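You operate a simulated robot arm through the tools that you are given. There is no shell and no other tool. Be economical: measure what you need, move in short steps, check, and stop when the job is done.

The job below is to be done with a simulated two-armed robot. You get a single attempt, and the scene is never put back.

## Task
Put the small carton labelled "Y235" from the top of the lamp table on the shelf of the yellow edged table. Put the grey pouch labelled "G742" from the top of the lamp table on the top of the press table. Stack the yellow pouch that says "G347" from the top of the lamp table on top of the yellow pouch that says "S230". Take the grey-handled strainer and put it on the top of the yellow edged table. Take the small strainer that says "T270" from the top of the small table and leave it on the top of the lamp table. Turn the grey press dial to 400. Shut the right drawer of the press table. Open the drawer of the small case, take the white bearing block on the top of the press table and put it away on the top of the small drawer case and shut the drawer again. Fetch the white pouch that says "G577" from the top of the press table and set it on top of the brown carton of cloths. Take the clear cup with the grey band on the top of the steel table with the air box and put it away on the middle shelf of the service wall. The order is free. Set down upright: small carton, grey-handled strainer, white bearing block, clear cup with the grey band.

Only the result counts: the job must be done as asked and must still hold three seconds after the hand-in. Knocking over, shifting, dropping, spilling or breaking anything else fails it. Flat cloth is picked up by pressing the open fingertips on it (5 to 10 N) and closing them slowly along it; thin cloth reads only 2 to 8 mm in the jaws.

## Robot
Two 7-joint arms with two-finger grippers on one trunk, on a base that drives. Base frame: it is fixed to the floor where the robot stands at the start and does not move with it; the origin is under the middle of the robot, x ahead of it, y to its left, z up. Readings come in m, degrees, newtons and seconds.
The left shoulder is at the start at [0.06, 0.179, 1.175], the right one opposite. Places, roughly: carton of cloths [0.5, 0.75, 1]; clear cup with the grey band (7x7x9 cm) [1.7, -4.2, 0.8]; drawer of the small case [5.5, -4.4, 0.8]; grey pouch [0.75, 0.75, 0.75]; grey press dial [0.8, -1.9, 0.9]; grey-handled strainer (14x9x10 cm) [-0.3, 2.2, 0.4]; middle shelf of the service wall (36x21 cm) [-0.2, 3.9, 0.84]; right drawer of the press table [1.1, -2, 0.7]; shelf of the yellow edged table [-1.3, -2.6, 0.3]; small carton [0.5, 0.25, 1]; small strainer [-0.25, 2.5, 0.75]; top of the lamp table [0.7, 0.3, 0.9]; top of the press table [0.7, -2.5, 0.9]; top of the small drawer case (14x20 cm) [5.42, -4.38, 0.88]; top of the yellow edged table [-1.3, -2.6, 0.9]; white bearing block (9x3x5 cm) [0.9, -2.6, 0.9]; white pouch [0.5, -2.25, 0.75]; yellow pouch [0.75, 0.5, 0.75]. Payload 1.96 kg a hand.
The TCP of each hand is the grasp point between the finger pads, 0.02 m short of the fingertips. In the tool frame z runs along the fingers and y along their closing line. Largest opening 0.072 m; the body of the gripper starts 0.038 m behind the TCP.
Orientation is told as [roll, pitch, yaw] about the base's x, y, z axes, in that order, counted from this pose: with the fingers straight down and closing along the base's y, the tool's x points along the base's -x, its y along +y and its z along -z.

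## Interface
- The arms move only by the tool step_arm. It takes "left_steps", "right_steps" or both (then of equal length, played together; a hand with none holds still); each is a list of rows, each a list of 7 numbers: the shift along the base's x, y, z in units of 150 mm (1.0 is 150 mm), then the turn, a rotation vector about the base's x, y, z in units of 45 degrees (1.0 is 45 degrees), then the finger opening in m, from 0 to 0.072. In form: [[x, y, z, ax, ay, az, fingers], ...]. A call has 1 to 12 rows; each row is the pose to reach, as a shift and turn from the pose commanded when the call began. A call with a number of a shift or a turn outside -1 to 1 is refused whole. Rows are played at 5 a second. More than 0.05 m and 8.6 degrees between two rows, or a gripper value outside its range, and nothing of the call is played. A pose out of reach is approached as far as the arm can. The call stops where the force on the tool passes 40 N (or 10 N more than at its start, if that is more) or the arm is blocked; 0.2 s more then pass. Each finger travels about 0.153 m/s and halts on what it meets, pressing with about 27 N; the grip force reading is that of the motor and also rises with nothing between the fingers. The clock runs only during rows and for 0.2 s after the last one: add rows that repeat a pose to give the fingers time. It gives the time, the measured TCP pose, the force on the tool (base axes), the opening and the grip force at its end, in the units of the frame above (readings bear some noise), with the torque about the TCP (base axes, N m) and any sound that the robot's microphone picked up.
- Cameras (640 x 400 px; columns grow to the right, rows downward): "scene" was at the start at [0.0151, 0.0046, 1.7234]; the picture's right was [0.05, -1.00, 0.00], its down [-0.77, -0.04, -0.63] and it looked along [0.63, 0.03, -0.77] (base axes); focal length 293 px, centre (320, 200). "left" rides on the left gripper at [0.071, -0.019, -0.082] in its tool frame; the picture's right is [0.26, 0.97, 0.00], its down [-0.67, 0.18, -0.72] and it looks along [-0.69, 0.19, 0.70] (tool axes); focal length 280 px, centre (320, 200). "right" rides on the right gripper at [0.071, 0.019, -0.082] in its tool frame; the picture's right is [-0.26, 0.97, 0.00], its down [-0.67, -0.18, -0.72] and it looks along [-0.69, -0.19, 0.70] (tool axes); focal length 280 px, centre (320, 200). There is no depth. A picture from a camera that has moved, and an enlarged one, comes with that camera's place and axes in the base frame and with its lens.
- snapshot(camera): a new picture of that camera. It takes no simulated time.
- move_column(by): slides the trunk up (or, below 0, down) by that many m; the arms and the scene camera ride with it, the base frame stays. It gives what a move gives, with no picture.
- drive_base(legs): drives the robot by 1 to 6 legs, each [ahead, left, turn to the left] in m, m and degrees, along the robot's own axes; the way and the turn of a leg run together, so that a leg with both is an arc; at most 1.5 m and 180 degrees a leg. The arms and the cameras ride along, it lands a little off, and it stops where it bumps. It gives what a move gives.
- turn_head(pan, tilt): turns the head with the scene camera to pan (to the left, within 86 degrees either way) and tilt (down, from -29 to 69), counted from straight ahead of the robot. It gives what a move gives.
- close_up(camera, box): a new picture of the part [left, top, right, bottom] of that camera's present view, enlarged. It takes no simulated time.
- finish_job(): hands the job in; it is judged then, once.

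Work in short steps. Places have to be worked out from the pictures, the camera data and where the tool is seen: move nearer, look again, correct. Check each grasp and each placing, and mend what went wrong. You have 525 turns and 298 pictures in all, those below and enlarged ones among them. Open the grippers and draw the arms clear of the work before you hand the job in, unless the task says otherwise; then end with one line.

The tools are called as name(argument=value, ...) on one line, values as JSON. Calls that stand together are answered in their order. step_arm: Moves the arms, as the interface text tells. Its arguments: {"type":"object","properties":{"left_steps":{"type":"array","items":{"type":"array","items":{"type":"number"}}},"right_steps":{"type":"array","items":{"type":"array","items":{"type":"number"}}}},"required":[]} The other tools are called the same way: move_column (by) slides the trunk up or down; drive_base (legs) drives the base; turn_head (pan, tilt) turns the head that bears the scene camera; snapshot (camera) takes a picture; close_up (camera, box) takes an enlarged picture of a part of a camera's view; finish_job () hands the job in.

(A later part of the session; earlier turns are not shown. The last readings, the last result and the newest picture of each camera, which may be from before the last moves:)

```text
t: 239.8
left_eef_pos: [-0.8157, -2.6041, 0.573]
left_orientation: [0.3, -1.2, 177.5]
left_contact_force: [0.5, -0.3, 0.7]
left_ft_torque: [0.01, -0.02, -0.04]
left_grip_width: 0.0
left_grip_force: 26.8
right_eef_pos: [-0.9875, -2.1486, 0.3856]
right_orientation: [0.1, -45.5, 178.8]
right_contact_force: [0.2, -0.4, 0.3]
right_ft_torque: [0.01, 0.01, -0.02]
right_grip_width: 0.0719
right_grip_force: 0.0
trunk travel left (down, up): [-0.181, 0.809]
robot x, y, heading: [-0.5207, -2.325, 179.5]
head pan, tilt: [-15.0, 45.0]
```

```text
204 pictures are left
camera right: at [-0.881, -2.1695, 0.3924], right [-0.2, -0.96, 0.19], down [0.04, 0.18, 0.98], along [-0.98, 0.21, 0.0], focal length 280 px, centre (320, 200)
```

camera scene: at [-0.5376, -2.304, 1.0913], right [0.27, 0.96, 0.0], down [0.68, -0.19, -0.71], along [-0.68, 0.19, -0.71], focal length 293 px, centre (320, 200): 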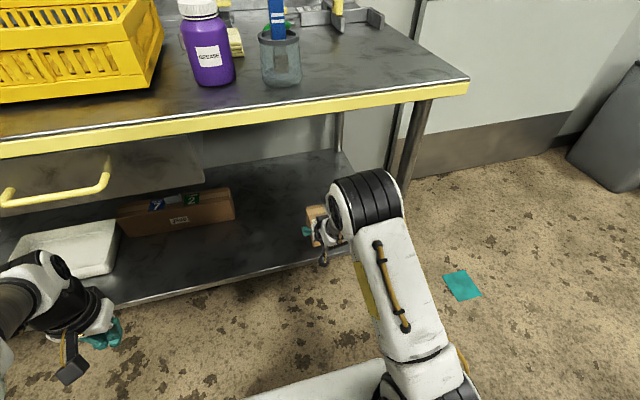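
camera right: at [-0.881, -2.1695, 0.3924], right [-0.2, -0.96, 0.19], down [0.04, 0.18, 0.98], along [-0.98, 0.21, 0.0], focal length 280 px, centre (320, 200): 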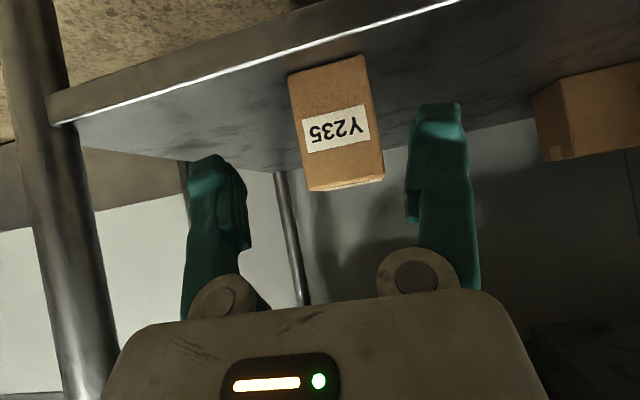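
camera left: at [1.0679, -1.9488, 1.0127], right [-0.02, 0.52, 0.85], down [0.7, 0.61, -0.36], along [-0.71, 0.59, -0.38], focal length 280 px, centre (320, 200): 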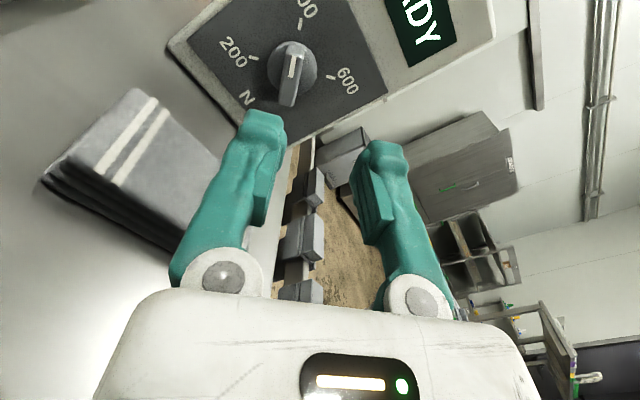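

Carton Y235 stands upright on the shelf. Back out, raise the trunk and turn around toward the press table's back side to find G577.

drive_base(legs=[[-0.25, 0, 0]])

move_column(by=0.4)

move_column(by=0.19)

drive_base(legs=[[0, -0.1, 0], [0, 0, -178]])

turn_head(pan=0, tilt=35)

snapshot(camera="scene")

```text
t: 241.6
left_eef_pos: [-0.5645, -2.607, 0.5741]
left_orientation: [0.5, -1.1, 177.6]
left_contact_force: [-1.3, -0.1, 1.1]
left_ft_torque: [-0.02, -0.01, 0.0]
left_grip_width: 0.0001
left_grip_force: 27.3
right_eef_pos: [-0.7377, -2.1515, 0.3851]
right_orientation: [0.0, -45.4, 178.8]
right_contact_force: [0.3, 0.4, 0.0]
right_ft_torque: [-0.01, -0.04, -0.01]
right_grip_width: 0.0722
right_grip_force: 0.1
trunk travel left (down, up): [-0.181, 0.809]
robot x, y, heading: [-0.2675, -2.3292, 179.3]
head pan, tilt: [-15.0, 45.0]
```

```text
t: 245.5
left_eef_pos: [-0.5665, -2.6071, 0.9724]
left_orientation: [0.4, -1.1, 177.6]
left_contact_force: [-1.1, -0.2, 0.7]
left_ft_torque: [0.01, -0.01, -0.01]
left_grip_width: 0.0
left_grip_force: 27.0
right_eef_pos: [-0.7381, -2.1513, 0.7854]
right_orientation: [0.0, -45.4, 178.8]
right_contact_force: [0.6, 0.9, -1.0]
right_ft_torque: [0.03, -0.02, 0.01]
right_grip_width: 0.0721
right_grip_force: 0.1
trunk travel left (down, up): [-0.581, 0.409]
robot x, y, heading: [-0.2657, -2.3255, 179.3]
head pan, tilt: [-15.0, 45.0]
```

```text
t: 247.5
left_eef_pos: [-0.5661, -2.607, 1.1635]
left_orientation: [0.4, -1.1, 177.6]
left_contact_force: [-0.1, -0.7, -0.4]
left_ft_torque: [-0.01, -0.02, 0.01]
left_grip_width: 0.0
left_grip_force: 26.6
right_eef_pos: [-0.7383, -2.1514, 0.9753]
right_orientation: [0.1, -45.4, 178.8]
right_contact_force: [0.2, -0.2, 0.4]
right_ft_torque: [-0.02, 0.01, 0.03]
right_grip_width: 0.0718
right_grip_force: 0.1
trunk travel left (down, up): [-0.771, 0.219]
robot x, y, heading: [-0.2676, -2.3297, 179.3]
head pan, tilt: [-15.0, 45.0]
```

```text
t: 256.0
left_eef_pos: [0.0229, -1.9408, 1.1628]
left_orientation: [0.4, -1.1, -0.6]
left_contact_force: [-0.1, 1.1, -0.7]
left_ft_torque: [0.01, -0.02, -0.02]
left_grip_width: 0.0003
left_grip_force: 27.0
right_eef_pos: [0.2099, -2.39, 0.9752]
right_orientation: [0.0, -45.4, 0.6]
right_contact_force: [0.2, 0.6, 0.1]
right_ft_torque: [0.03, -0.01, 0.0]
right_grip_width: 0.0718
right_grip_force: 0.1
trunk travel left (down, up): [-0.771, 0.219]
robot x, y, heading: [-0.2656, -2.2274, 1.1]
head pan, tilt: [-15.0, 45.0]
```

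```text
t: 256.7
left_eef_pos: [0.0224, -1.9404, 1.1628]
left_orientation: [0.4, -1.1, -0.6]
left_contact_force: [-0.2, 0.2, -0.1]
left_ft_torque: [-0.01, 0.03, 0.0]
left_grip_width: 0.0
left_grip_force: 27.3
right_eef_pos: [0.2091, -2.3899, 0.9761]
right_orientation: [0.0, -45.4, 0.6]
right_contact_force: [0.3, 0.7, -0.3]
right_ft_torque: [-0.02, 0.0, -0.02]
right_grip_width: 0.072
right_grip_force: 0.1
trunk travel left (down, up): [-0.771, 0.219]
robot x, y, heading: [-0.2681, -2.2289, 0.9]
head pan, tilt: [0.0, 35.0]
```

```text
203 pictures are left
camera scene: at [-0.2391, -2.2271, 1.6961], right [0.02, -1.0, 0.0], down [-0.57, -0.01, -0.82], along [0.82, 0.02, -0.57], focal length 293 px, centre (320, 200)
```

scene: 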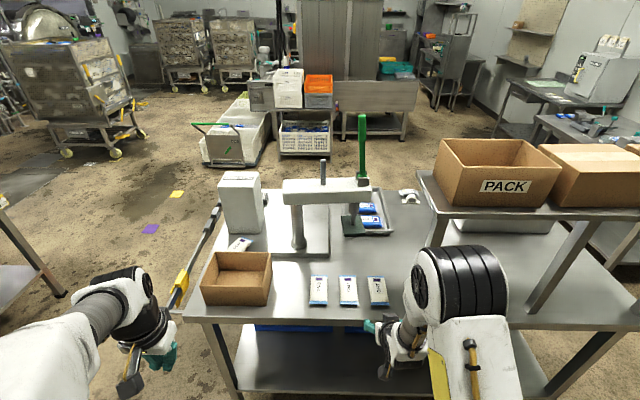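

close_up(camera="scene", box=[190, 220, 430, 340])

```text
2.67 times, centred on (310, 280) of scene
camera zoom: at [-0.2391, -2.2271, 1.6961], right [0.02, -1.0, 0.0], down [-0.57, -0.01, -0.82], along [0.82, 0.02, -0.57], focal length 782 px, centre (347, -13)
```

zoom: 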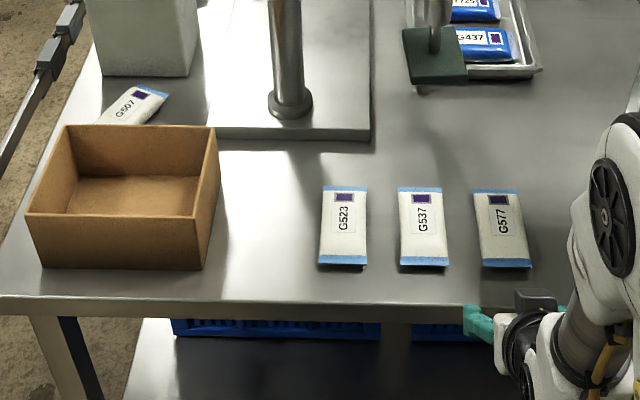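

G577 is the rightmost of the three, center ≈ (0.424, −2.41), lying along x. Drive 0.15 ahead and move the right hand above it.

drive_base(legs=[[0.15, 0, 0]])

step_arm(right_steps=[[0.15, -0.05, -0.05, 0, 0, 0, 0.072], [0.3, -0.1, -0.1, 0, 0, 0, 0.072], [0.4, -0.12, -0.15, 0, 0, 0, 0.072], [0.4, -0.12, -0.15, 0, 0, 0, 0.072]])

snapshot(camera="right")

snapshot(camera="scene")

```text
t: 258.1
left_eef_pos: [0.1717, -1.9367, 1.1629]
left_orientation: [0.4, -1.2, -0.5]
left_contact_force: [0.7, -0.8, 0.2]
left_ft_torque: [-0.01, 0.0, -0.03]
left_grip_width: 0.0
left_grip_force: 26.9
right_eef_pos: [0.3594, -2.3854, 0.9765]
right_orientation: [0.0, -45.5, 0.7]
right_contact_force: [-0.2, -0.2, 0.3]
right_ft_torque: [0.02, -0.01, -0.01]
right_grip_width: 0.072
right_grip_force: 0.0
trunk travel left (down, up): [-0.771, 0.219]
robot x, y, heading: [-0.115, -2.2235, 1.2]
head pan, tilt: [0.0, 35.0]
```

```text
t: 259.1
left_eef_pos: [0.1731, -1.9378, 1.1627]
left_orientation: [0.4, -1.1, -0.6]
left_contact_force: [-0.4, 0.1, -0.3]
left_ft_torque: [0.0, 0.02, 0.01]
left_grip_width: 0.0002
left_grip_force: 26.8
right_eef_pos: [0.4198, -2.4042, 0.9535]
right_orientation: [0.0, -45.4, 0.7]
right_contact_force: [-0.2, 0.3, 1.2]
right_ft_torque: [-0.03, 0.02, -0.03]
right_grip_width: 0.0722
right_grip_force: 0.0
trunk travel left (down, up): [-0.771, 0.219]
robot x, y, heading: [-0.1128, -2.223, 0.9]
head pan, tilt: [0.0, 35.0]
```

```text
201 pictures are left
camera right: at [0.3106, -2.3863, 0.9597], right [0.17, 0.97, 0.19], down [-0.03, -0.18, 0.98], along [0.98, -0.17, 0.0], focal length 280 px, centre (320, 200)
```

right: 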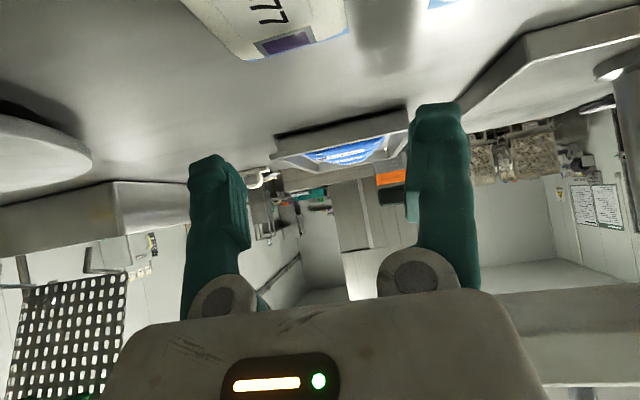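

```text
200 pictures are left
camera scene: at [-0.0896, -2.2238, 1.6961], right [0.02, -1.0, 0.0], down [-0.57, -0.01, -0.82], along [0.82, 0.02, -0.57], focal length 293 px, centre (320, 200)
```

scene: 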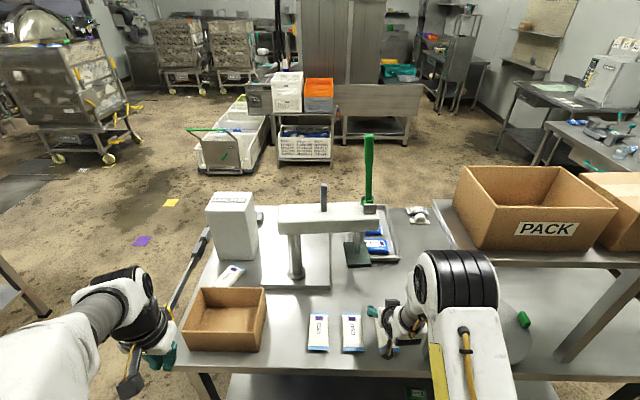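

Aligned; shift 7 mm and descend to z≈0.882, then close.

step_arm(right_steps=[[0, -0.045, -0.15, 0, 0, 0, 0.072], [0, -0.045, -0.3, 0, 0, 0, 0.072], [0, -0.045, -0.42, 0, 0, 0, 0.072], [0, -0.045, -0.475, 0, 0, 0, 0.072], [0, -0.045, -0.475, 0, 0, 0, 0.072]])

snapshot(camera="right")

```text
t: 260.3
left_eef_pos: [0.174, -1.9364, 1.1629]
left_orientation: [0.4, -1.1, -0.6]
left_contact_force: [0.0, 0.9, -0.6]
left_ft_torque: [0.02, -0.01, 0.0]
left_grip_width: 0.0002
left_grip_force: 26.9
right_eef_pos: [0.4208, -2.4109, 0.8807]
right_orientation: [0.1, -45.3, 0.6]
right_contact_force: [0.3, 0.0, 0.6]
right_ft_torque: [0.03, 0.03, 0.01]
right_grip_width: 0.0719
right_grip_force: 0.1
trunk travel left (down, up): [-0.771, 0.219]
robot x, y, heading: [-0.1211, -2.2261, 1.0]
head pan, tilt: [0.0, 35.0]
```

```text
199 pictures are left
camera right: at [0.3109, -2.3938, 0.8884], right [0.17, 0.97, 0.19], down [-0.03, -0.18, 0.98], along [0.98, -0.17, 0.0], focal length 280 px, centre (320, 200)
```

right: 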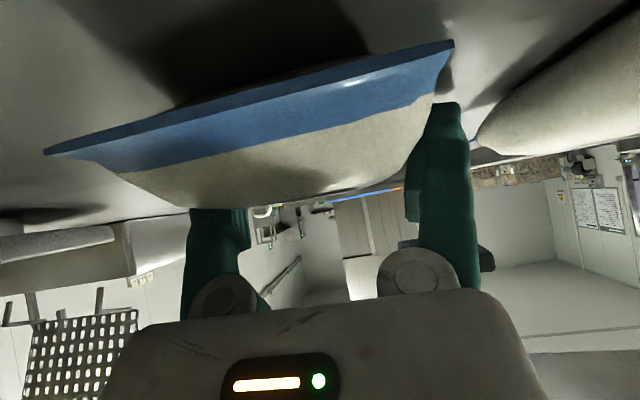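

Pouch is centred between the fingers (near end toward camera). Close.

step_arm(right_steps=[[0, -0.027, 0, 0, 0, 0, 0.072], [0, -0.027, 0, 0, 0, 0, 0.06], [0, -0.027, 0, 0, 0, 0, 0.045], [0, -0.027, 0, 0, 0, 0, 0.03], [0, -0.027, 0, 0, 0, 0, 0.01], [0, -0.027, 0, 0, 0, 0, 0.01], [0, -0.027, 0.3, 0, 0, 0, 0.01], [0, -0.027, 0.6, 0, 0, 0, 0.01], [0, -0.027, 0.9, 0, 0, 0, 0.01], [0, -0.027, 0.9, 0, 0, 0, 0.01]])

snapshot(camera="right")

snapshot(camera="scene")

```text
t: 262.5
left_eef_pos: [0.1742, -1.9382, 1.1632]
left_orientation: [0.4, -1.1, -0.6]
left_contact_force: [0.7, -0.1, 0.6]
left_ft_torque: [-0.02, 0.02, 0.03]
left_grip_width: 0.0
left_grip_force: 27.0
right_eef_pos: [0.4214, -2.4171, 1.0178]
right_orientation: [0.0, -45.4, 0.7]
right_contact_force: [-0.2, -0.5, -1.1]
right_ft_torque: [-0.03, -0.02, -0.05]
right_grip_width: 0.0604
right_grip_force: 26.5
trunk travel left (down, up): [-0.771, 0.219]
robot x, y, heading: [-0.1169, -2.2233, 1.1]
head pan, tilt: [0.0, 35.0]
```

```text
198 pictures are left
camera right: at [0.3111, -2.3979, 1.0249], right [0.17, 0.97, 0.19], down [-0.03, -0.18, 0.98], along [0.98, -0.18, 0.0], focal length 280 px, centre (320, 200)
```

right: 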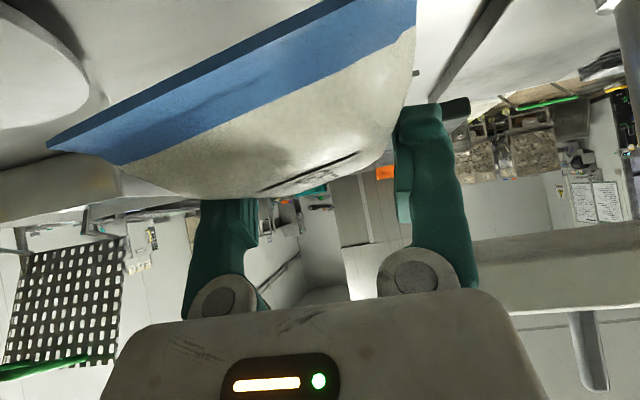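

```text
197 pictures are left
camera scene: at [-0.0879, -2.224, 1.6961], right [0.02, -1.0, 0.0], down [-0.57, -0.01, -0.82], along [0.82, 0.02, -0.57], focal length 293 px, centre (320, 200)
```

scene: 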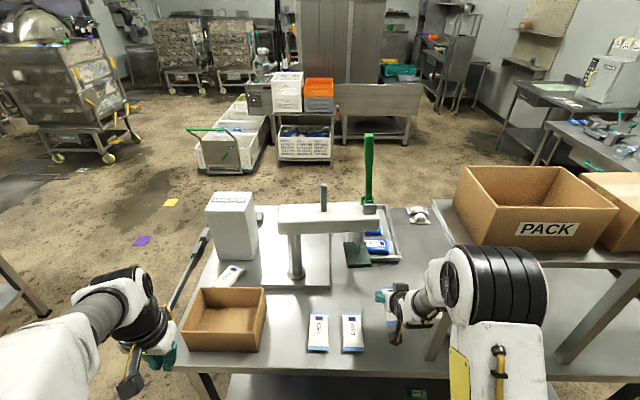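

G577 is held. Back off and drive along x≈−0.6 to the lamp table's front, in front of the cloths carton.

drive_base(legs=[[-0.5, 0, -1], [0, 1.5, 0], [0, 1.5, 0], [0, 0.15, 0]])

turn_head(pan=0, tilt=25)

snapshot(camera="scene")

```text
t: 280.6
left_eef_pos: [-0.3435, 1.2284, 1.1629]
left_orientation: [0.4, -1.2, -1.3]
left_contact_force: [0.7, -0.2, 0.7]
left_ft_torque: [0.03, 0.0, -0.01]
left_grip_width: 0.0001
left_grip_force: 27.7
right_eef_pos: [-0.1009, 0.7458, 1.0172]
right_orientation: [0.1, -45.4, -0.1]
right_contact_force: [1.2, -0.1, -0.5]
right_ft_torque: [0.02, 0.04, 0.0]
right_grip_width: 0.06
right_grip_force: 27.0
trunk travel left (down, up): [-0.771, 0.219]
robot x, y, heading: [-0.6365, 0.9434, 0.3]
head pan, tilt: [0.0, 35.0]
```

```text
t: 281.3
left_eef_pos: [-0.3429, 1.2291, 1.1628]
left_orientation: [0.3, -1.1, -1.3]
left_contact_force: [0.8, 0.4, 0.6]
left_ft_torque: [-0.04, -0.01, 0.01]
left_grip_width: 0.0
left_grip_force: 27.2
right_eef_pos: [-0.1015, 0.748, 1.0175]
right_orientation: [0.0, -45.4, 0.1]
right_contact_force: [0.9, 0.6, -0.5]
right_ft_torque: [-0.06, -0.01, -0.01]
right_grip_width: 0.06
right_grip_force: 27.2
trunk travel left (down, up): [-0.771, 0.219]
robot x, y, heading: [-0.6334, 0.9459, 0.7]
head pan, tilt: [0.0, 25.0]
```

```text
196 pictures are left
camera scene: at [-0.604, 0.9467, 1.7118], right [0.01, -1.0, 0.0], down [-0.42, 0.0, -0.91], along [0.91, 0.01, -0.42], focal length 293 px, centre (320, 200)
```

scene: 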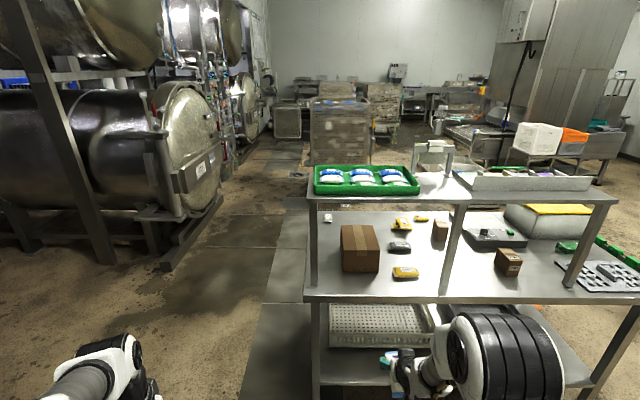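

Cloths carton: x 0.465–0.65, y 0.69–0.86, top z≈0.95–0.99; shelf underside ≈1.27. I lower the trunk 0.2 so the forearm comes in level, and raise the right hand to z≈1.06.

move_column(by=-0.2)

step_arm(right_steps=[[0, 0, 0.3, 0, 0, 0, 0.01], [0, 0, 0.6, 0, 0, 0, 0.01], [0, 0, 0.9, 0, 0, 0, 0.01], [0, 0, 1, 0, 0, 0, 0.01]])

step_arm(right_steps=[[0, 0, 0.3, 0, 0, 0, 0.01], [0, 0, 0.62, 0, 0, 0, 0.01], [0, 0, 0.62, 0, 0, 0, 0.01]])

drive_base(legs=[[0.2, 0.03, 0]])

snapshot(camera="right")

snapshot(camera="scene")

```text
t: 283.5
left_eef_pos: [-0.3422, 1.2283, 0.9637]
left_orientation: [0.5, -1.1, -1.3]
left_contact_force: [-0.4, -0.7, -0.3]
left_ft_torque: [-0.04, 0.01, 0.0]
left_grip_width: 0.0001
left_grip_force: 26.7
right_eef_pos: [-0.1012, 0.749, 0.8178]
right_orientation: [0.0, -45.4, 0.1]
right_contact_force: [0.5, 0.7, -0.5]
right_ft_torque: [0.03, 0.0, -0.02]
right_grip_width: 0.0599
right_grip_force: 27.0
trunk travel left (down, up): [-0.571, 0.419]
robot x, y, heading: [-0.6347, 0.9413, 0.5]
head pan, tilt: [0.0, 25.0]
```

```text
t: 284.5
left_eef_pos: [-0.3423, 1.2297, 0.9626]
left_orientation: [0.5, -1.1, -1.3]
left_contact_force: [0.4, 0.1, 0.6]
left_ft_torque: [-0.05, -0.04, 0.0]
left_grip_width: 0.0
left_grip_force: 27.5
right_eef_pos: [-0.1017, 0.7469, 0.9685]
right_orientation: [0.1, -45.5, 0.1]
right_contact_force: [0.5, -0.2, -0.3]
right_ft_torque: [0.0, -0.02, -0.01]
right_grip_width: 0.0601
right_grip_force: 27.3
trunk travel left (down, up): [-0.571, 0.419]
robot x, y, heading: [-0.6315, 0.9448, 0.3]
head pan, tilt: [0.0, 25.0]
```

```text
t: 285.3
left_eef_pos: [-0.3433, 1.2286, 0.9629]
left_orientation: [0.4, -1.0, -1.3]
left_contact_force: [-0.3, 0.3, 0.0]
left_ft_torque: [0.01, -0.04, -0.04]
left_grip_width: 0.0
left_grip_force: 26.0
right_eef_pos: [-0.1013, 0.7473, 1.0622]
right_orientation: [0.0, -45.4, 0.0]
right_contact_force: [0.6, 0.3, -1.2]
right_ft_torque: [0.03, 0.0, 0.01]
right_grip_width: 0.06
right_grip_force: 27.1
trunk travel left (down, up): [-0.571, 0.419]
robot x, y, heading: [-0.6354, 0.9444, 0.7]
head pan, tilt: [0.0, 25.0]
```

```text
t: 286.9
left_eef_pos: [-0.1434, 1.2605, 0.9617]
left_orientation: [0.4, -1.1, -1.4]
left_contact_force: [-0.9, 0.3, -0.1]
left_ft_torque: [0.0, 0.0, 0.03]
left_grip_width: 0.0
left_grip_force: 26.9
right_eef_pos: [0.0982, 0.7778, 1.0605]
right_orientation: [0.0, -45.5, -0.1]
right_contact_force: [0.0, 1.2, -1.7]
right_ft_torque: [0.0, -0.02, 0.0]
right_grip_width: 0.0599
right_grip_force: 27.1
trunk travel left (down, up): [-0.571, 0.419]
robot x, y, heading: [-0.4384, 0.9705, 0.5]
head pan, tilt: [0.0, 25.0]
```

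```text
195 pictures are left
camera right: at [-0.0113, 0.7979, 1.0673], right [0.19, 0.96, 0.19], down [-0.04, -0.18, 0.98], along [0.98, -0.19, 0.0], focal length 280 px, centre (320, 200)
```

right: 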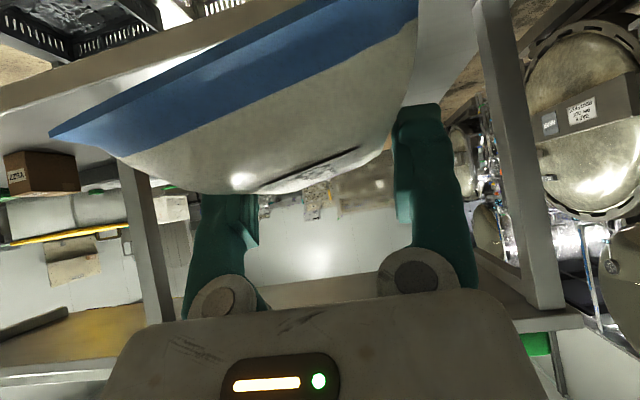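

```text
194 pictures are left
camera scene: at [-0.4041, 0.9773, 1.5118], right [0.01, -1.0, 0.0], down [-0.42, 0.0, -0.91], along [0.91, 0.01, -0.42], focal length 293 px, centre (320, 200)
```

scene: 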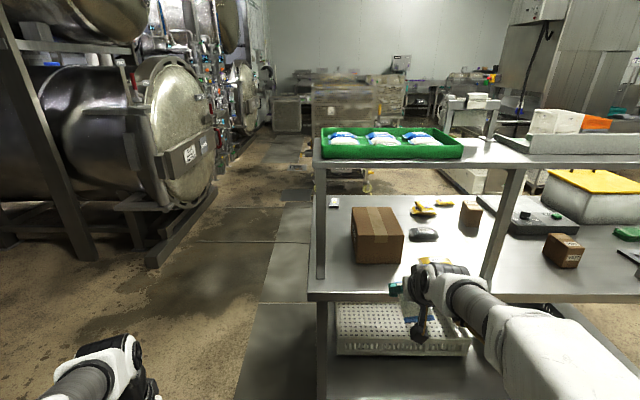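

Box top z≈0.99, center ≈ (0.564, 0.785). Drive ahead 0.33 and extend so the pouch is over the carton.

drive_base(legs=[[0.33, 0, 0]])

step_arm(right_steps=[[0.2, 0.03, 0, 0, 0, 0, 0.01], [0.45, 0.05, 0, 0, 0, 0, 0.01], [0.75, 0.05, 0, 0, 0, 0, 0.01], [0.75, 0.05, 0, 0, 0, 0, 0.01]])

snapshot(camera="right")

snapshot(camera="scene")

```text
t: 289.1
left_eef_pos: [0.185, 1.263, 0.9624]
left_orientation: [0.4, -1.1, -1.4]
left_contact_force: [-0.3, -0.1, -0.9]
left_ft_torque: [-0.02, 0.02, 0.01]
left_grip_width: 0.0
left_grip_force: 27.1
right_eef_pos: [0.4254, 0.7812, 1.0605]
right_orientation: [0.0, -45.4, -0.2]
right_contact_force: [0.1, -0.9, -1.3]
right_ft_torque: [0.0, -0.01, -0.01]
right_grip_width: 0.06
right_grip_force: 27.4
trunk travel left (down, up): [-0.571, 0.419]
robot x, y, heading: [-0.1101, 0.9778, 0.6]
head pan, tilt: [0.0, 25.0]
```

```text
t: 290.1
left_eef_pos: [0.1842, 1.2619, 0.9638]
left_orientation: [0.4, -1.1, -1.3]
left_contact_force: [-0.7, -0.9, -0.4]
left_ft_torque: [0.04, 0.01, -0.03]
left_grip_width: 0.0
left_grip_force: 27.1
right_eef_pos: [0.5394, 0.7879, 1.061]
right_orientation: [0.0, -45.5, 0.0]
right_contact_force: [0.1, 0.2, -0.1]
right_ft_torque: [0.02, -0.02, 0.0]
right_grip_width: 0.06
right_grip_force: 26.5
trunk travel left (down, up): [-0.571, 0.419]
robot x, y, heading: [-0.1106, 0.9782, 0.2]
head pan, tilt: [0.0, 25.0]
```

```text
193 pictures are left
camera right: at [0.4292, 0.8078, 1.0689], right [0.18, 0.96, 0.19], down [-0.04, -0.18, 0.98], along [0.98, -0.19, 0.0], focal length 280 px, centre (320, 200)
```

right: 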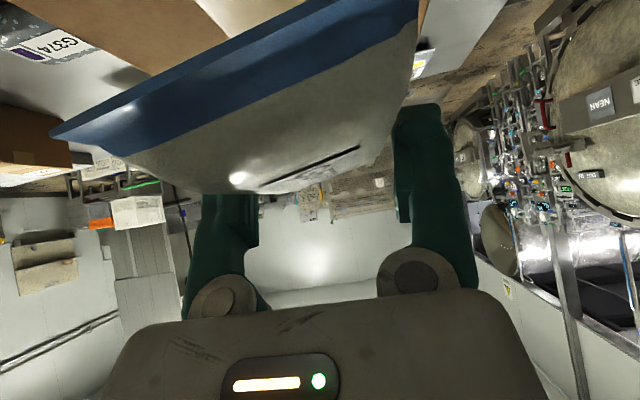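

```text
192 pictures are left
camera scene: at [-0.0783, 0.9797, 1.5119], right [0.01, -1.0, 0.0], down [-0.42, 0.0, -0.91], along [0.91, 0.01, -0.42], focal length 293 px, centre (320, 200)
```

scene: 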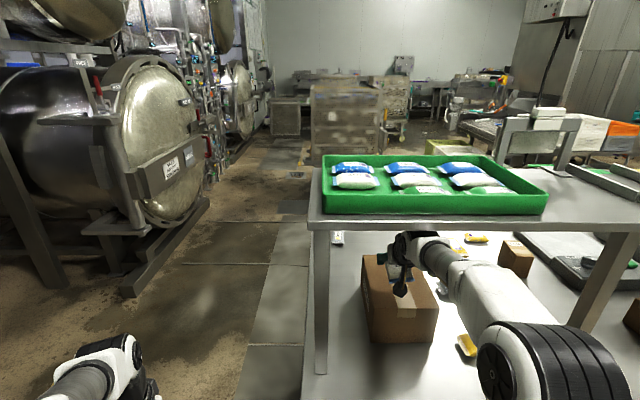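

Over the carton with clearance. Lower gently.

step_arm(right_steps=[[0.05, 0, -0.08, 0, 0, 0, 0.01], [0.1, 0, -0.16, 0, 0, 0, 0.01], [0.12, 0, -0.22, 0, 0, 0, 0.01], [0.12, 0, -0.25, 0, 0, 0, 0.01], [0.12, 0, -0.25, 0, 0, 0, 0.01]])

close_up(camera="scene", box=[300, 210, 500, 360])

```text
t: 291.3
left_eef_pos: [0.1848, 1.263, 0.9622]
left_orientation: [0.4, -1.2, -1.5]
left_contact_force: [0.6, 0.6, -0.4]
left_ft_torque: [-0.03, -0.02, -0.01]
left_grip_width: 0.0
left_grip_force: 27.1
right_eef_pos: [0.5545, 0.788, 1.0234]
right_orientation: [-0.1, -45.4, -0.1]
right_contact_force: [-0.3, 0.0, -1.3]
right_ft_torque: [-0.03, -0.03, 0.01]
right_grip_width: 0.06
right_grip_force: 27.1
trunk travel left (down, up): [-0.571, 0.419]
robot x, y, heading: [-0.1082, 0.9766, 0.3]
head pan, tilt: [0.0, 25.0]
```

```text
2.67 times, centred on (400, 285) of scene
camera zoom: at [-0.0768, 0.9796, 1.5119], right [0.01, -1.0, 0.0], down [-0.42, 0.0, -0.91], along [0.91, 0.01, -0.42], focal length 782 px, centre (107, -27)
```

zoom: 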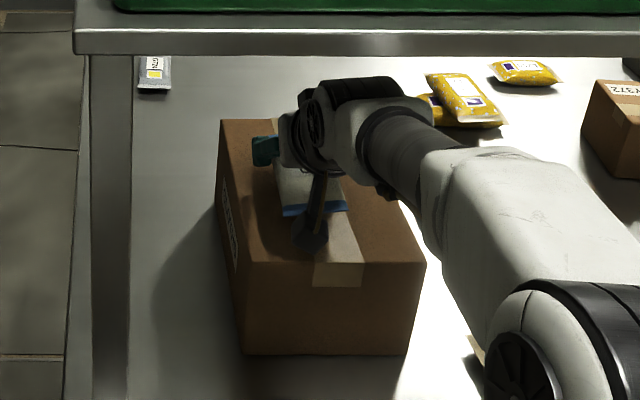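

step_arm(right_steps=[[0, 0, -0.03, 0, 0, 0, 0.01], [0, 0, -0.06, 0, 0, 0, 0.01], [0, 0, -0.06, 0, 0, 0, 0.01]])

```text
t: 292.1
left_eef_pos: [0.1853, 1.2634, 0.9627]
left_orientation: [0.4, -1.1, -1.4]
left_contact_force: [0.1, -0.7, -0.8]
left_ft_torque: [0.0, 0.02, -0.02]
left_grip_width: 0.0001
left_grip_force: 27.0
right_eef_pos: [0.5558, 0.7873, 1.0153]
right_orientation: [-0.1, -45.5, -0.1]
right_contact_force: [0.1, -0.6, -0.5]
right_ft_torque: [0.01, -0.01, -0.02]
right_grip_width: 0.0601
right_grip_force: 27.1
trunk travel left (down, up): [-0.571, 0.419]
robot x, y, heading: [-0.1068, 0.9804, 0.3]
head pan, tilt: [0.0, 25.0]
```

step_arm(right_steps=[[0, 0, -0.025, 0, 0, 0, 0.01], [0, 0, -0.05, 0, 0, 0, 0.01], [0, 0, -0.05, 0, 0, 0, 0.01]])

```text
t: 292.9
left_eef_pos: [0.1828, 1.2631, 0.9644]
left_orientation: [0.4, -1.1, -1.4]
left_contact_force: [-0.6, 0.6, 0.1]
left_ft_torque: [0.0, -0.05, -0.02]
left_grip_width: 0.0
left_grip_force: 26.8
right_eef_pos: [0.5559, 0.7877, 1.0103]
right_orientation: [0.1, -46.0, -0.1]
right_contact_force: [8.3, -4.8, 27.7]
right_ft_torque: [0.49, 0.24, 0.08]
right_grip_width: 0.0604
right_grip_force: 26.9
trunk travel left (down, up): [-0.571, 0.419]
robot x, y, heading: [-0.1037, 0.9831, 0.3]
head pan, tilt: [0.0, 25.0]
```

Contact (28 N). Relieve 3 mm, open, and withdraw backwards/up.

step_arm(right_steps=[[0, 0, 0.025, 0, 0, 0, 0.01], [0, 0, 0.025, 0, 0, 0, 0.066], [0, 0, 0.025, 0, 0, 0, 0.072], [0, 0, 0.03, 0, 0, 0, 0.072], [-0.05, 0, 0.1, 0, 0, 0, 0.072], [-0.15, 0, 0.2, 0, 0, 0, 0.072], [-0.3, 0, 0.3, 0, 0, 0, 0.072], [-0.5, 0, 0.35, 0, 0, 0, 0.072], [-0.7, 0, 0.35, 0, 0, 0, 0.072]])

close_up(camera="scene", box=[300, 210, 500, 360])

snapshot(camera="right")

```text
t: 294.9
left_eef_pos: [0.1854, 1.2625, 0.9638]
left_orientation: [0.4, -1.2, -1.3]
left_contact_force: [0.0, 0.6, -0.2]
left_ft_torque: [-0.01, -0.02, 0.01]
left_grip_width: 0.0
left_grip_force: 26.8
right_eef_pos: [0.451, 0.7879, 1.0604]
right_orientation: [0.0, -45.5, -0.1]
right_contact_force: [-0.9, 0.2, -0.9]
right_ft_torque: [0.0, 0.03, -0.03]
right_grip_width: 0.0721
right_grip_force: 0.1
trunk travel left (down, up): [-0.571, 0.419]
robot x, y, heading: [-0.1113, 0.9786, 0.6]
head pan, tilt: [0.0, 25.0]
```

```text
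2.67 times, centred on (400, 285) of scene
camera zoom: at [-0.0783, 0.9797, 1.5119], right [0.01, -1.0, 0.0], down [-0.42, 0.0, -0.91], along [0.91, 0.01, -0.42], focal length 782 px, centre (107, -27)
```

zoom: 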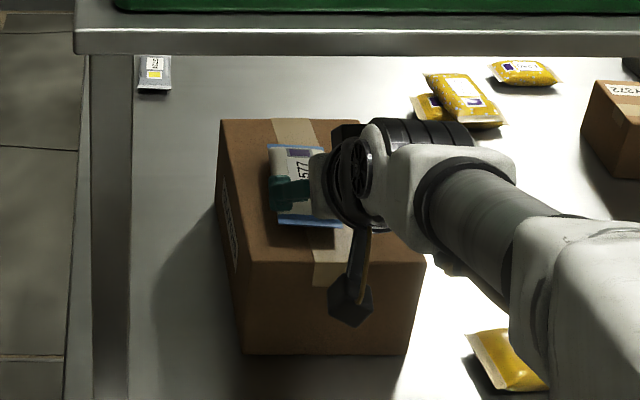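

```text
189 pictures are left
camera right: at [0.3411, 0.8077, 1.0671], right [0.19, 0.96, 0.19], down [-0.04, -0.18, 0.98], along [0.98, -0.19, 0.0], focal length 280 px, centre (320, 200)
```

right: 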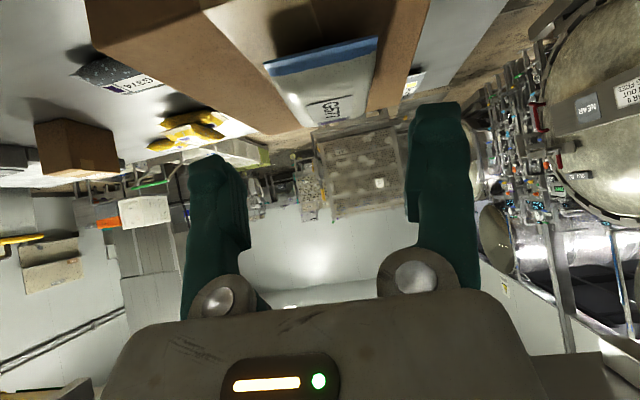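

G577 rests on the cloths carton. Next the strainers at the small table (~(−0.3, 2.3)). Back off, raise the trunk, turn left 90° and look.

drive_base(legs=[[-0.4, 0, 0], [0, 0, 90]])

move_column(by=0.2)

turn_head(pan=0, tilt=30)

snapshot(camera="scene")

```text
t: 301.2
left_eef_pos: [-0.7943, 1.2629, 0.9619]
left_orientation: [0.4, -1.1, 89.6]
left_contact_force: [0.6, -0.3, -0.7]
left_ft_torque: [-0.04, 0.02, 0.02]
left_grip_width: 0.0002
left_grip_force: 26.9
right_eef_pos: [-0.3237, 1.5368, 1.0593]
right_orientation: [-0.1, -45.4, 90.9]
right_contact_force: [0.5, -0.3, -0.1]
right_ft_torque: [-0.01, -0.02, 0.01]
right_grip_width: 0.072
right_grip_force: 0.1
trunk travel left (down, up): [-0.571, 0.419]
robot x, y, heading: [-0.5073, 0.9753, 91.3]
head pan, tilt: [0.0, 25.0]
```

```text
t: 303.4
left_eef_pos: [-0.7942, 1.2637, 1.162]
left_orientation: [0.4, -1.1, 89.6]
left_contact_force: [0.4, 0.4, -0.4]
left_ft_torque: [0.02, 0.02, -0.03]
left_grip_width: 0.0
left_grip_force: 27.1
right_eef_pos: [-0.3244, 1.5378, 1.2598]
right_orientation: [0.0, -45.4, 90.8]
right_contact_force: [-0.6, -0.1, -0.9]
right_ft_torque: [0.02, -0.01, -0.02]
right_grip_width: 0.072
right_grip_force: 0.0
trunk travel left (down, up): [-0.771, 0.219]
robot x, y, heading: [-0.5063, 0.9756, 91.3]
head pan, tilt: [0.0, 25.0]
```

```text
t: 304.0
left_eef_pos: [-0.794, 1.2634, 1.1626]
left_orientation: [0.3, -1.0, 89.6]
left_contact_force: [-0.1, 1.1, 0.2]
left_ft_torque: [0.0, -0.01, 0.0]
left_grip_width: 0.0001
left_grip_force: 27.0
right_eef_pos: [-0.3239, 1.537, 1.2604]
right_orientation: [0.0, -45.5, 90.9]
right_contact_force: [-0.5, 0.6, -0.4]
right_ft_torque: [-0.02, 0.0, -0.02]
right_grip_width: 0.0722
right_grip_force: 0.2
trunk travel left (down, up): [-0.771, 0.219]
robot x, y, heading: [-0.506, 0.9765, 91.3]
head pan, tilt: [0.0, 30.0]
```

```text
188 pictures are left
camera scene: at [-0.5074, 1.0061, 1.7039], right [1.0, 0.02, 0.0], down [0.01, -0.5, -0.87], along [-0.02, 0.87, -0.5], focal length 293 px, centre (320, 200)
```

scene: 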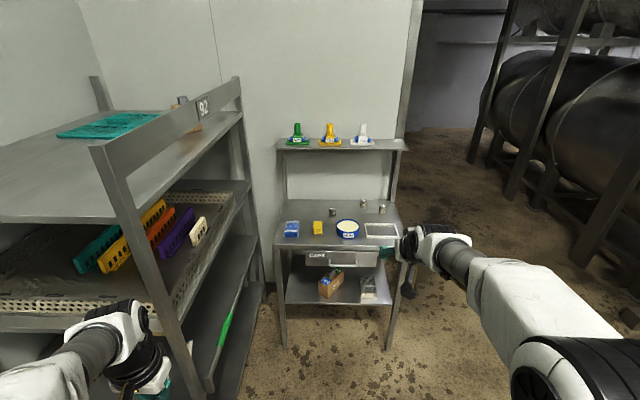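

close_up(camera="scene", box=[270, 115, 410, 205])

close_up(camera="scene", box=[265, 190, 425, 310])

```text
4.44 times, centred on (340, 160) of scene
camera zoom: at [-0.5074, 1.0061, 1.7039], right [1.0, 0.02, 0.0], down [0.01, -0.5, -0.87], along [-0.02, 0.87, -0.5], focal length 1304 px, centre (231, 378)
```

zoom: 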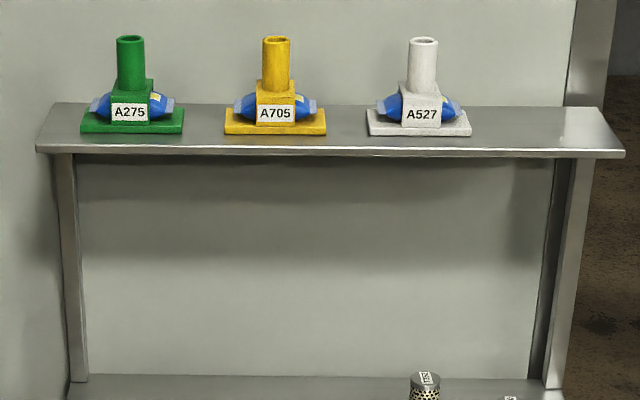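

```text
3.33 times, centred on (345, 250) of scene
camera zoom: at [-0.5074, 1.0061, 1.7039], right [1.0, 0.02, 0.0], down [0.01, -0.5, -0.87], along [-0.02, 0.87, -0.5], focal length 978 px, centre (237, 33)
```

zoom: 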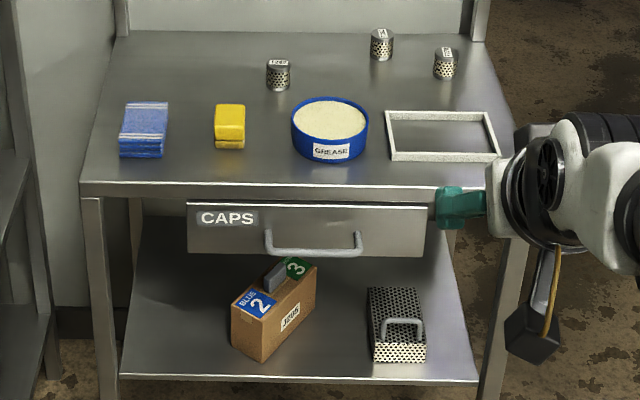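

The grey-handled strainer is the perforated box with a bail handle on the lower shelf; three small perforated cylinders are on the table top. I move closer to read their labels.

drive_base(legs=[[0.45, -0.1, -1.3]])

turn_head(pan=0, tilt=45)

close_up(camera="scene", box=[200, 80, 440, 230])

```text
t: 306.8
left_eef_pos: [-0.6942, 1.7178, 1.1639]
left_orientation: [0.3, -1.1, 88.4]
left_contact_force: [0.0, 0.7, 0.7]
left_ft_torque: [0.0, -0.03, 0.01]
left_grip_width: 0.0001
left_grip_force: 27.2
right_eef_pos: [-0.218, 1.9816, 1.26]
right_orientation: [0.0, -45.4, 89.6]
right_contact_force: [0.2, 0.0, 0.5]
right_ft_torque: [0.01, -0.01, -0.01]
right_grip_width: 0.0722
right_grip_force: 0.1
trunk travel left (down, up): [-0.771, 0.219]
robot x, y, heading: [-0.4106, 1.425, 90.1]
head pan, tilt: [0.0, 30.0]
```

```text
t: 307.6
left_eef_pos: [-0.6943, 1.7201, 1.1627]
left_orientation: [0.5, -1.1, 88.3]
left_contact_force: [-0.4, -0.2, 1.2]
left_ft_torque: [0.05, 0.0, -0.03]
left_grip_width: 0.0
left_grip_force: 27.4
right_eef_pos: [-0.218, 1.982, 1.2595]
right_orientation: [-0.1, -45.4, 89.6]
right_contact_force: [-0.4, -0.3, 0.4]
right_ft_torque: [0.03, 0.01, -0.03]
right_grip_width: 0.0719
right_grip_force: 0.1
trunk travel left (down, up): [-0.771, 0.219]
robot x, y, heading: [-0.4158, 1.4248, 90.0]
head pan, tilt: [0.0, 45.0]
```

```text
2.67 times, centred on (320, 155) of scene
camera zoom: at [-0.4134, 1.4462, 1.6813], right [1.0, 0.0, 0.0], down [0.0, -0.71, -0.71], along [0.0, 0.71, -0.71], focal length 782 px, centre (320, 320)
```

zoom: 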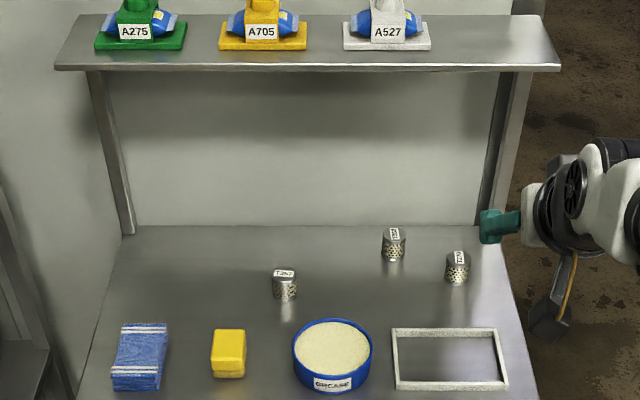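

close_up(camera="scene", box=[295, 158, 391, 218])

```text
6.67 times, centred on (343, 188) of scene
camera zoom: at [-0.4134, 1.4462, 1.6813], right [1.0, 0.0, 0.0], down [0.0, -0.71, -0.71], along [0.0, 0.71, -0.71], focal length 1956 px, centre (167, 280)
```

zoom: 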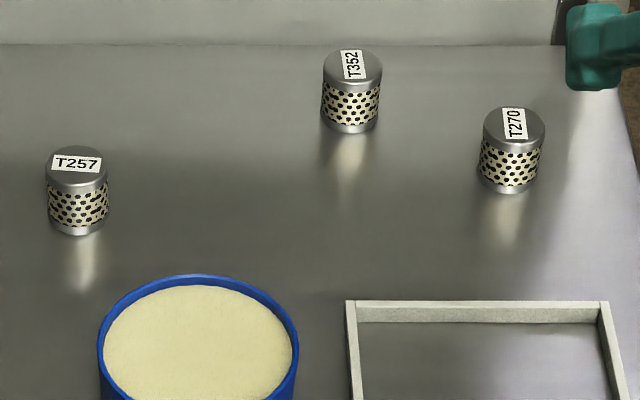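

T270 is the rightmost, at ≈(−0.19, 2.39), table top z≈0.84. The upper shelf edge (z 1.2) is just above it, so I approach with the hand tilted 45°. Drive 0.2 closer and lower the right hand.

drive_base(legs=[[0.2, 0, 0]])

step_arm(right_steps=[[0.05, 0, -0.3, 0, 0, 0, 0.065], [0.1, 0, -0.6, 0, 0, 0, 0.065], [0.15, 0.1, -0.85, 0, 0, 0, 0.065], [0.18, 0.2, -1, 0, 0, 0, 0.065]])

step_arm(right_steps=[[0, 0.1, -0.3, 0, 0, 0, 0.065], [0, 0.3, -0.5, 0, 0, 0, 0.065], [0, 0.5, -0.7, 0, 0, 0, 0.065], [0, 0.6, -0.9, 0, 0, 0, 0.065], [0, 0.6, -1, 0, 0, 0, 0.065]])

snapshot(camera="right")

```text
t: 309.1
left_eef_pos: [-0.6944, 1.9189, 1.163]
left_orientation: [0.3, -1.1, 88.3]
left_contact_force: [1.2, 0.2, 0.8]
left_ft_torque: [0.02, 0.01, 0.02]
left_grip_width: 0.0
left_grip_force: 26.5
right_eef_pos: [-0.2199, 2.1831, 1.26]
right_orientation: [0.0, -45.4, 89.6]
right_contact_force: [-0.2, -0.1, -0.4]
right_ft_torque: [-0.01, 0.0, 0.02]
right_grip_width: 0.072
right_grip_force: 0.2
trunk travel left (down, up): [-0.771, 0.219]
robot x, y, heading: [-0.4126, 1.6278, 90.3]
head pan, tilt: [0.0, 45.0]
```

```text
t: 310.1
left_eef_pos: [-0.6941, 1.9198, 1.1633]
left_orientation: [0.3, -1.2, 88.3]
left_contact_force: [0.6, 0.5, 0.2]
left_ft_torque: [0.0, 0.02, 0.04]
left_grip_width: 0.0
left_grip_force: 27.0
right_eef_pos: [-0.1919, 2.2142, 1.1103]
right_orientation: [-0.2, -45.4, 89.7]
right_contact_force: [-0.1, -0.4, -0.8]
right_ft_torque: [-0.03, 0.03, -0.01]
right_grip_width: 0.065
right_grip_force: 0.1
trunk travel left (down, up): [-0.771, 0.219]
robot x, y, heading: [-0.4111, 1.6256, 90.3]
head pan, tilt: [0.0, 45.0]
```

```text
t: 311.4
left_eef_pos: [-0.6937, 1.919, 1.1633]
left_orientation: [0.4, -1.1, 88.3]
left_contact_force: [-1.2, 0.4, 0.1]
left_ft_torque: [0.01, -0.03, 0.01]
left_grip_width: 0.0
left_grip_force: 26.5
right_eef_pos: [-0.1911, 2.3036, 0.9588]
right_orientation: [0.0, -45.4, 89.7]
right_contact_force: [0.0, -0.1, 0.7]
right_ft_torque: [0.01, 0.0, -0.05]
right_grip_width: 0.0651
right_grip_force: 0.0
trunk travel left (down, up): [-0.771, 0.219]
robot x, y, heading: [-0.4118, 1.626, 90.3]
head pan, tilt: [0.0, 45.0]
```

```text
183 pictures are left
camera right: at [-0.2129, 2.1958, 0.967], right [-0.96, 0.19, 0.19], down [0.18, -0.04, 0.98], along [0.19, 0.98, 0.0], focal length 280 px, centre (320, 200)
```

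right: 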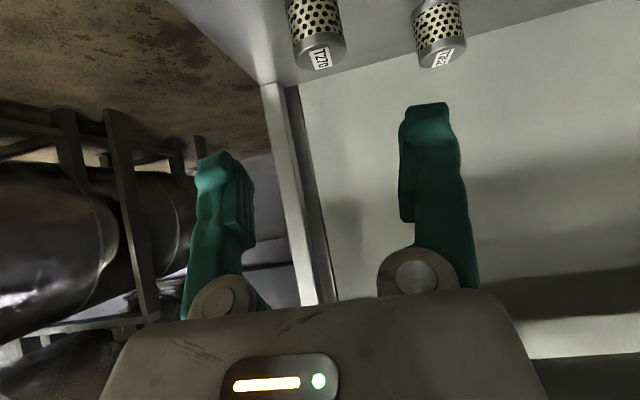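

T270 is centred. Move diagonally down-forward part of the way and re-check.

step_arm(right_steps=[[-0.02, 0.1, -0.13, 0, 0, 0, 0.065], [-0.04, 0.2, -0.26, 0, 0, 0, 0.065], [-0.04, 0.3, -0.39, 0, 0, 0, 0.065], [-0.04, 0.3, -0.39, 0, 0, 0, 0.065]])

snapshot(camera="right")

```text
t: 312.4
left_eef_pos: [-0.6953, 1.9207, 1.1622]
left_orientation: [0.4, -1.0, 88.3]
left_contact_force: [0.2, 0.2, 0.0]
left_ft_torque: [-0.03, 0.02, 0.01]
left_grip_width: 0.0001
left_grip_force: 27.2
right_eef_pos: [-0.1983, 2.3472, 0.9018]
right_orientation: [0.0, -45.5, 89.7]
right_contact_force: [-0.6, -0.6, 0.4]
right_ft_torque: [-0.04, 0.0, 0.02]
right_grip_width: 0.0651
right_grip_force: 0.1
trunk travel left (down, up): [-0.771, 0.219]
robot x, y, heading: [-0.4163, 1.6254, 90.4]
head pan, tilt: [0.0, 45.0]
```

```text
182 pictures are left
camera right: at [-0.2194, 2.2404, 0.9085], right [-0.96, 0.19, 0.19], down [0.18, -0.04, 0.98], along [0.19, 0.98, 0.0], focal length 280 px, centre (320, 200)
```

right: 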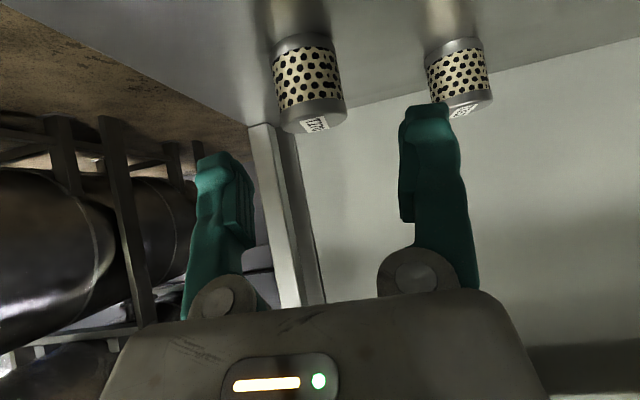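

Cylinder top at z≈0.868, center (−0.195, 2.388). Move in to grasp at mid-height and close.

step_arm(right_steps=[[0.02, 0.1, -0.1, 0, 0, 0, 0.065], [0.02, 0.18, -0.22, 0, 0, 0, 0.065], [0.02, 0.25, -0.32, 0, 0, 0, 0.065], [0.02, 0.25, -0.32, 0, 0, 0, 0.065], [0.02, 0.25, -0.32, 0, 0, 0, 0.05], [0.02, 0.25, -0.32, 0, 0, 0, 0.035], [0.02, 0.25, -0.32, 0, 0, 0, 0.02], [0.02, 0.25, -0.32, 0, 0, 0, 0.02]])

snapshot(camera="right")

```text
t: 314.1
left_eef_pos: [-0.6945, 1.9185, 1.1629]
left_orientation: [0.4, -1.2, 88.4]
left_contact_force: [0.1, -0.6, 0.0]
left_ft_torque: [0.01, -0.01, 0.0]
left_grip_width: 0.0
left_grip_force: 26.7
right_eef_pos: [-0.1939, 2.3642, 0.8778]
right_orientation: [0.1, -45.5, 89.6]
right_contact_force: [-0.2, -0.2, -0.4]
right_ft_torque: [-0.01, -0.03, -0.01]
right_grip_width: 0.0201
right_grip_force: 0.0
right hand out of reach, approached as far as the arm can: row 2, 3, 4, 5, 6, 7, 8
trunk travel left (down, up): [-0.771, 0.219]
robot x, y, heading: [-0.4123, 1.6276, 90.2]
head pan, tilt: [0.0, 45.0]
```

```text
181 pictures are left
camera right: at [-0.2149, 2.2561, 0.8847], right [-0.96, 0.19, 0.19], down [0.18, -0.04, 0.98], along [0.19, 0.98, 0.0], focal length 280 px, centre (320, 200)
```

right: 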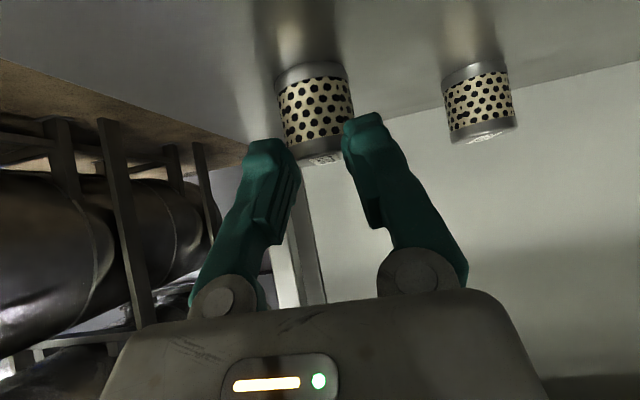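

Out of reach; fingers closed short of it without contact. Open, retreat diagonally, drive 8 cm closer and redo.

step_arm(right_steps=[[0, -0.15, 0.2, 0, 0, 0, 0.03], [0, -0.3, 0.4, 0, 0, 0, 0.065], [0, -0.5, 0.5, 0, 0, 0, 0.065], [0, -0.6, 0.5, 0, 0, 0, 0.065]])

drive_base(legs=[[0.09, 0, 0]])

snapshot(camera="right")

```text
t: 315.1
left_eef_pos: [-0.6952, 1.9186, 1.1624]
left_orientation: [0.4, -1.1, 88.2]
left_contact_force: [0.2, 0.7, -0.3]
left_ft_torque: [0.04, 0.0, 0.01]
left_grip_width: 0.0
left_grip_force: 27.1
right_eef_pos: [-0.1946, 2.272, 0.9536]
right_orientation: [0.1, -45.6, 89.7]
right_contact_force: [-0.6, -1.5, 0.2]
right_ft_torque: [0.02, -0.01, 0.06]
right_grip_width: 0.0651
right_grip_force: 0.0
trunk travel left (down, up): [-0.771, 0.219]
robot x, y, heading: [-0.4107, 1.6256, 90.4]
head pan, tilt: [0.0, 45.0]
```

```text
t: 316.3
left_eef_pos: [-0.6953, 2.0101, 1.1629]
left_orientation: [0.3, -1.1, 88.4]
left_contact_force: [-0.6, 0.6, 0.3]
left_ft_torque: [0.0, 0.02, -0.02]
left_grip_width: 0.0001
left_grip_force: 27.0
right_eef_pos: [-0.1936, 2.3647, 0.9525]
right_orientation: [0.0, -45.4, 89.5]
right_contact_force: [0.4, 0.4, 0.4]
right_ft_torque: [-0.01, 0.02, 0.0]
right_grip_width: 0.0648
right_grip_force: 0.0
trunk travel left (down, up): [-0.771, 0.219]
robot x, y, heading: [-0.4102, 1.7166, 90.4]
head pan, tilt: [0.0, 45.0]
```

```text
180 pictures are left
camera right: at [-0.2157, 2.2564, 0.9599], right [-0.96, 0.19, 0.19], down [0.18, -0.04, 0.98], along [0.19, 0.98, 0.0], focal length 280 px, centre (320, 200)
```

right: 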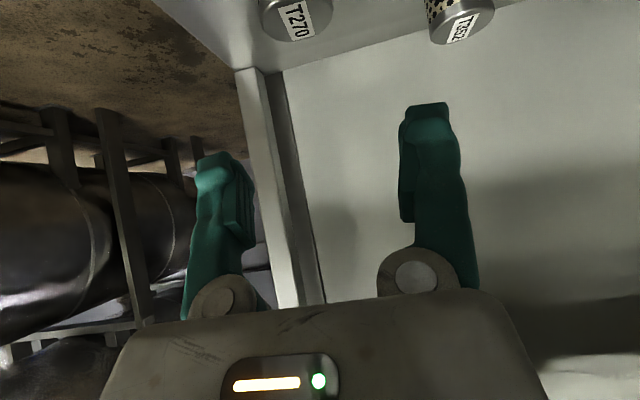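

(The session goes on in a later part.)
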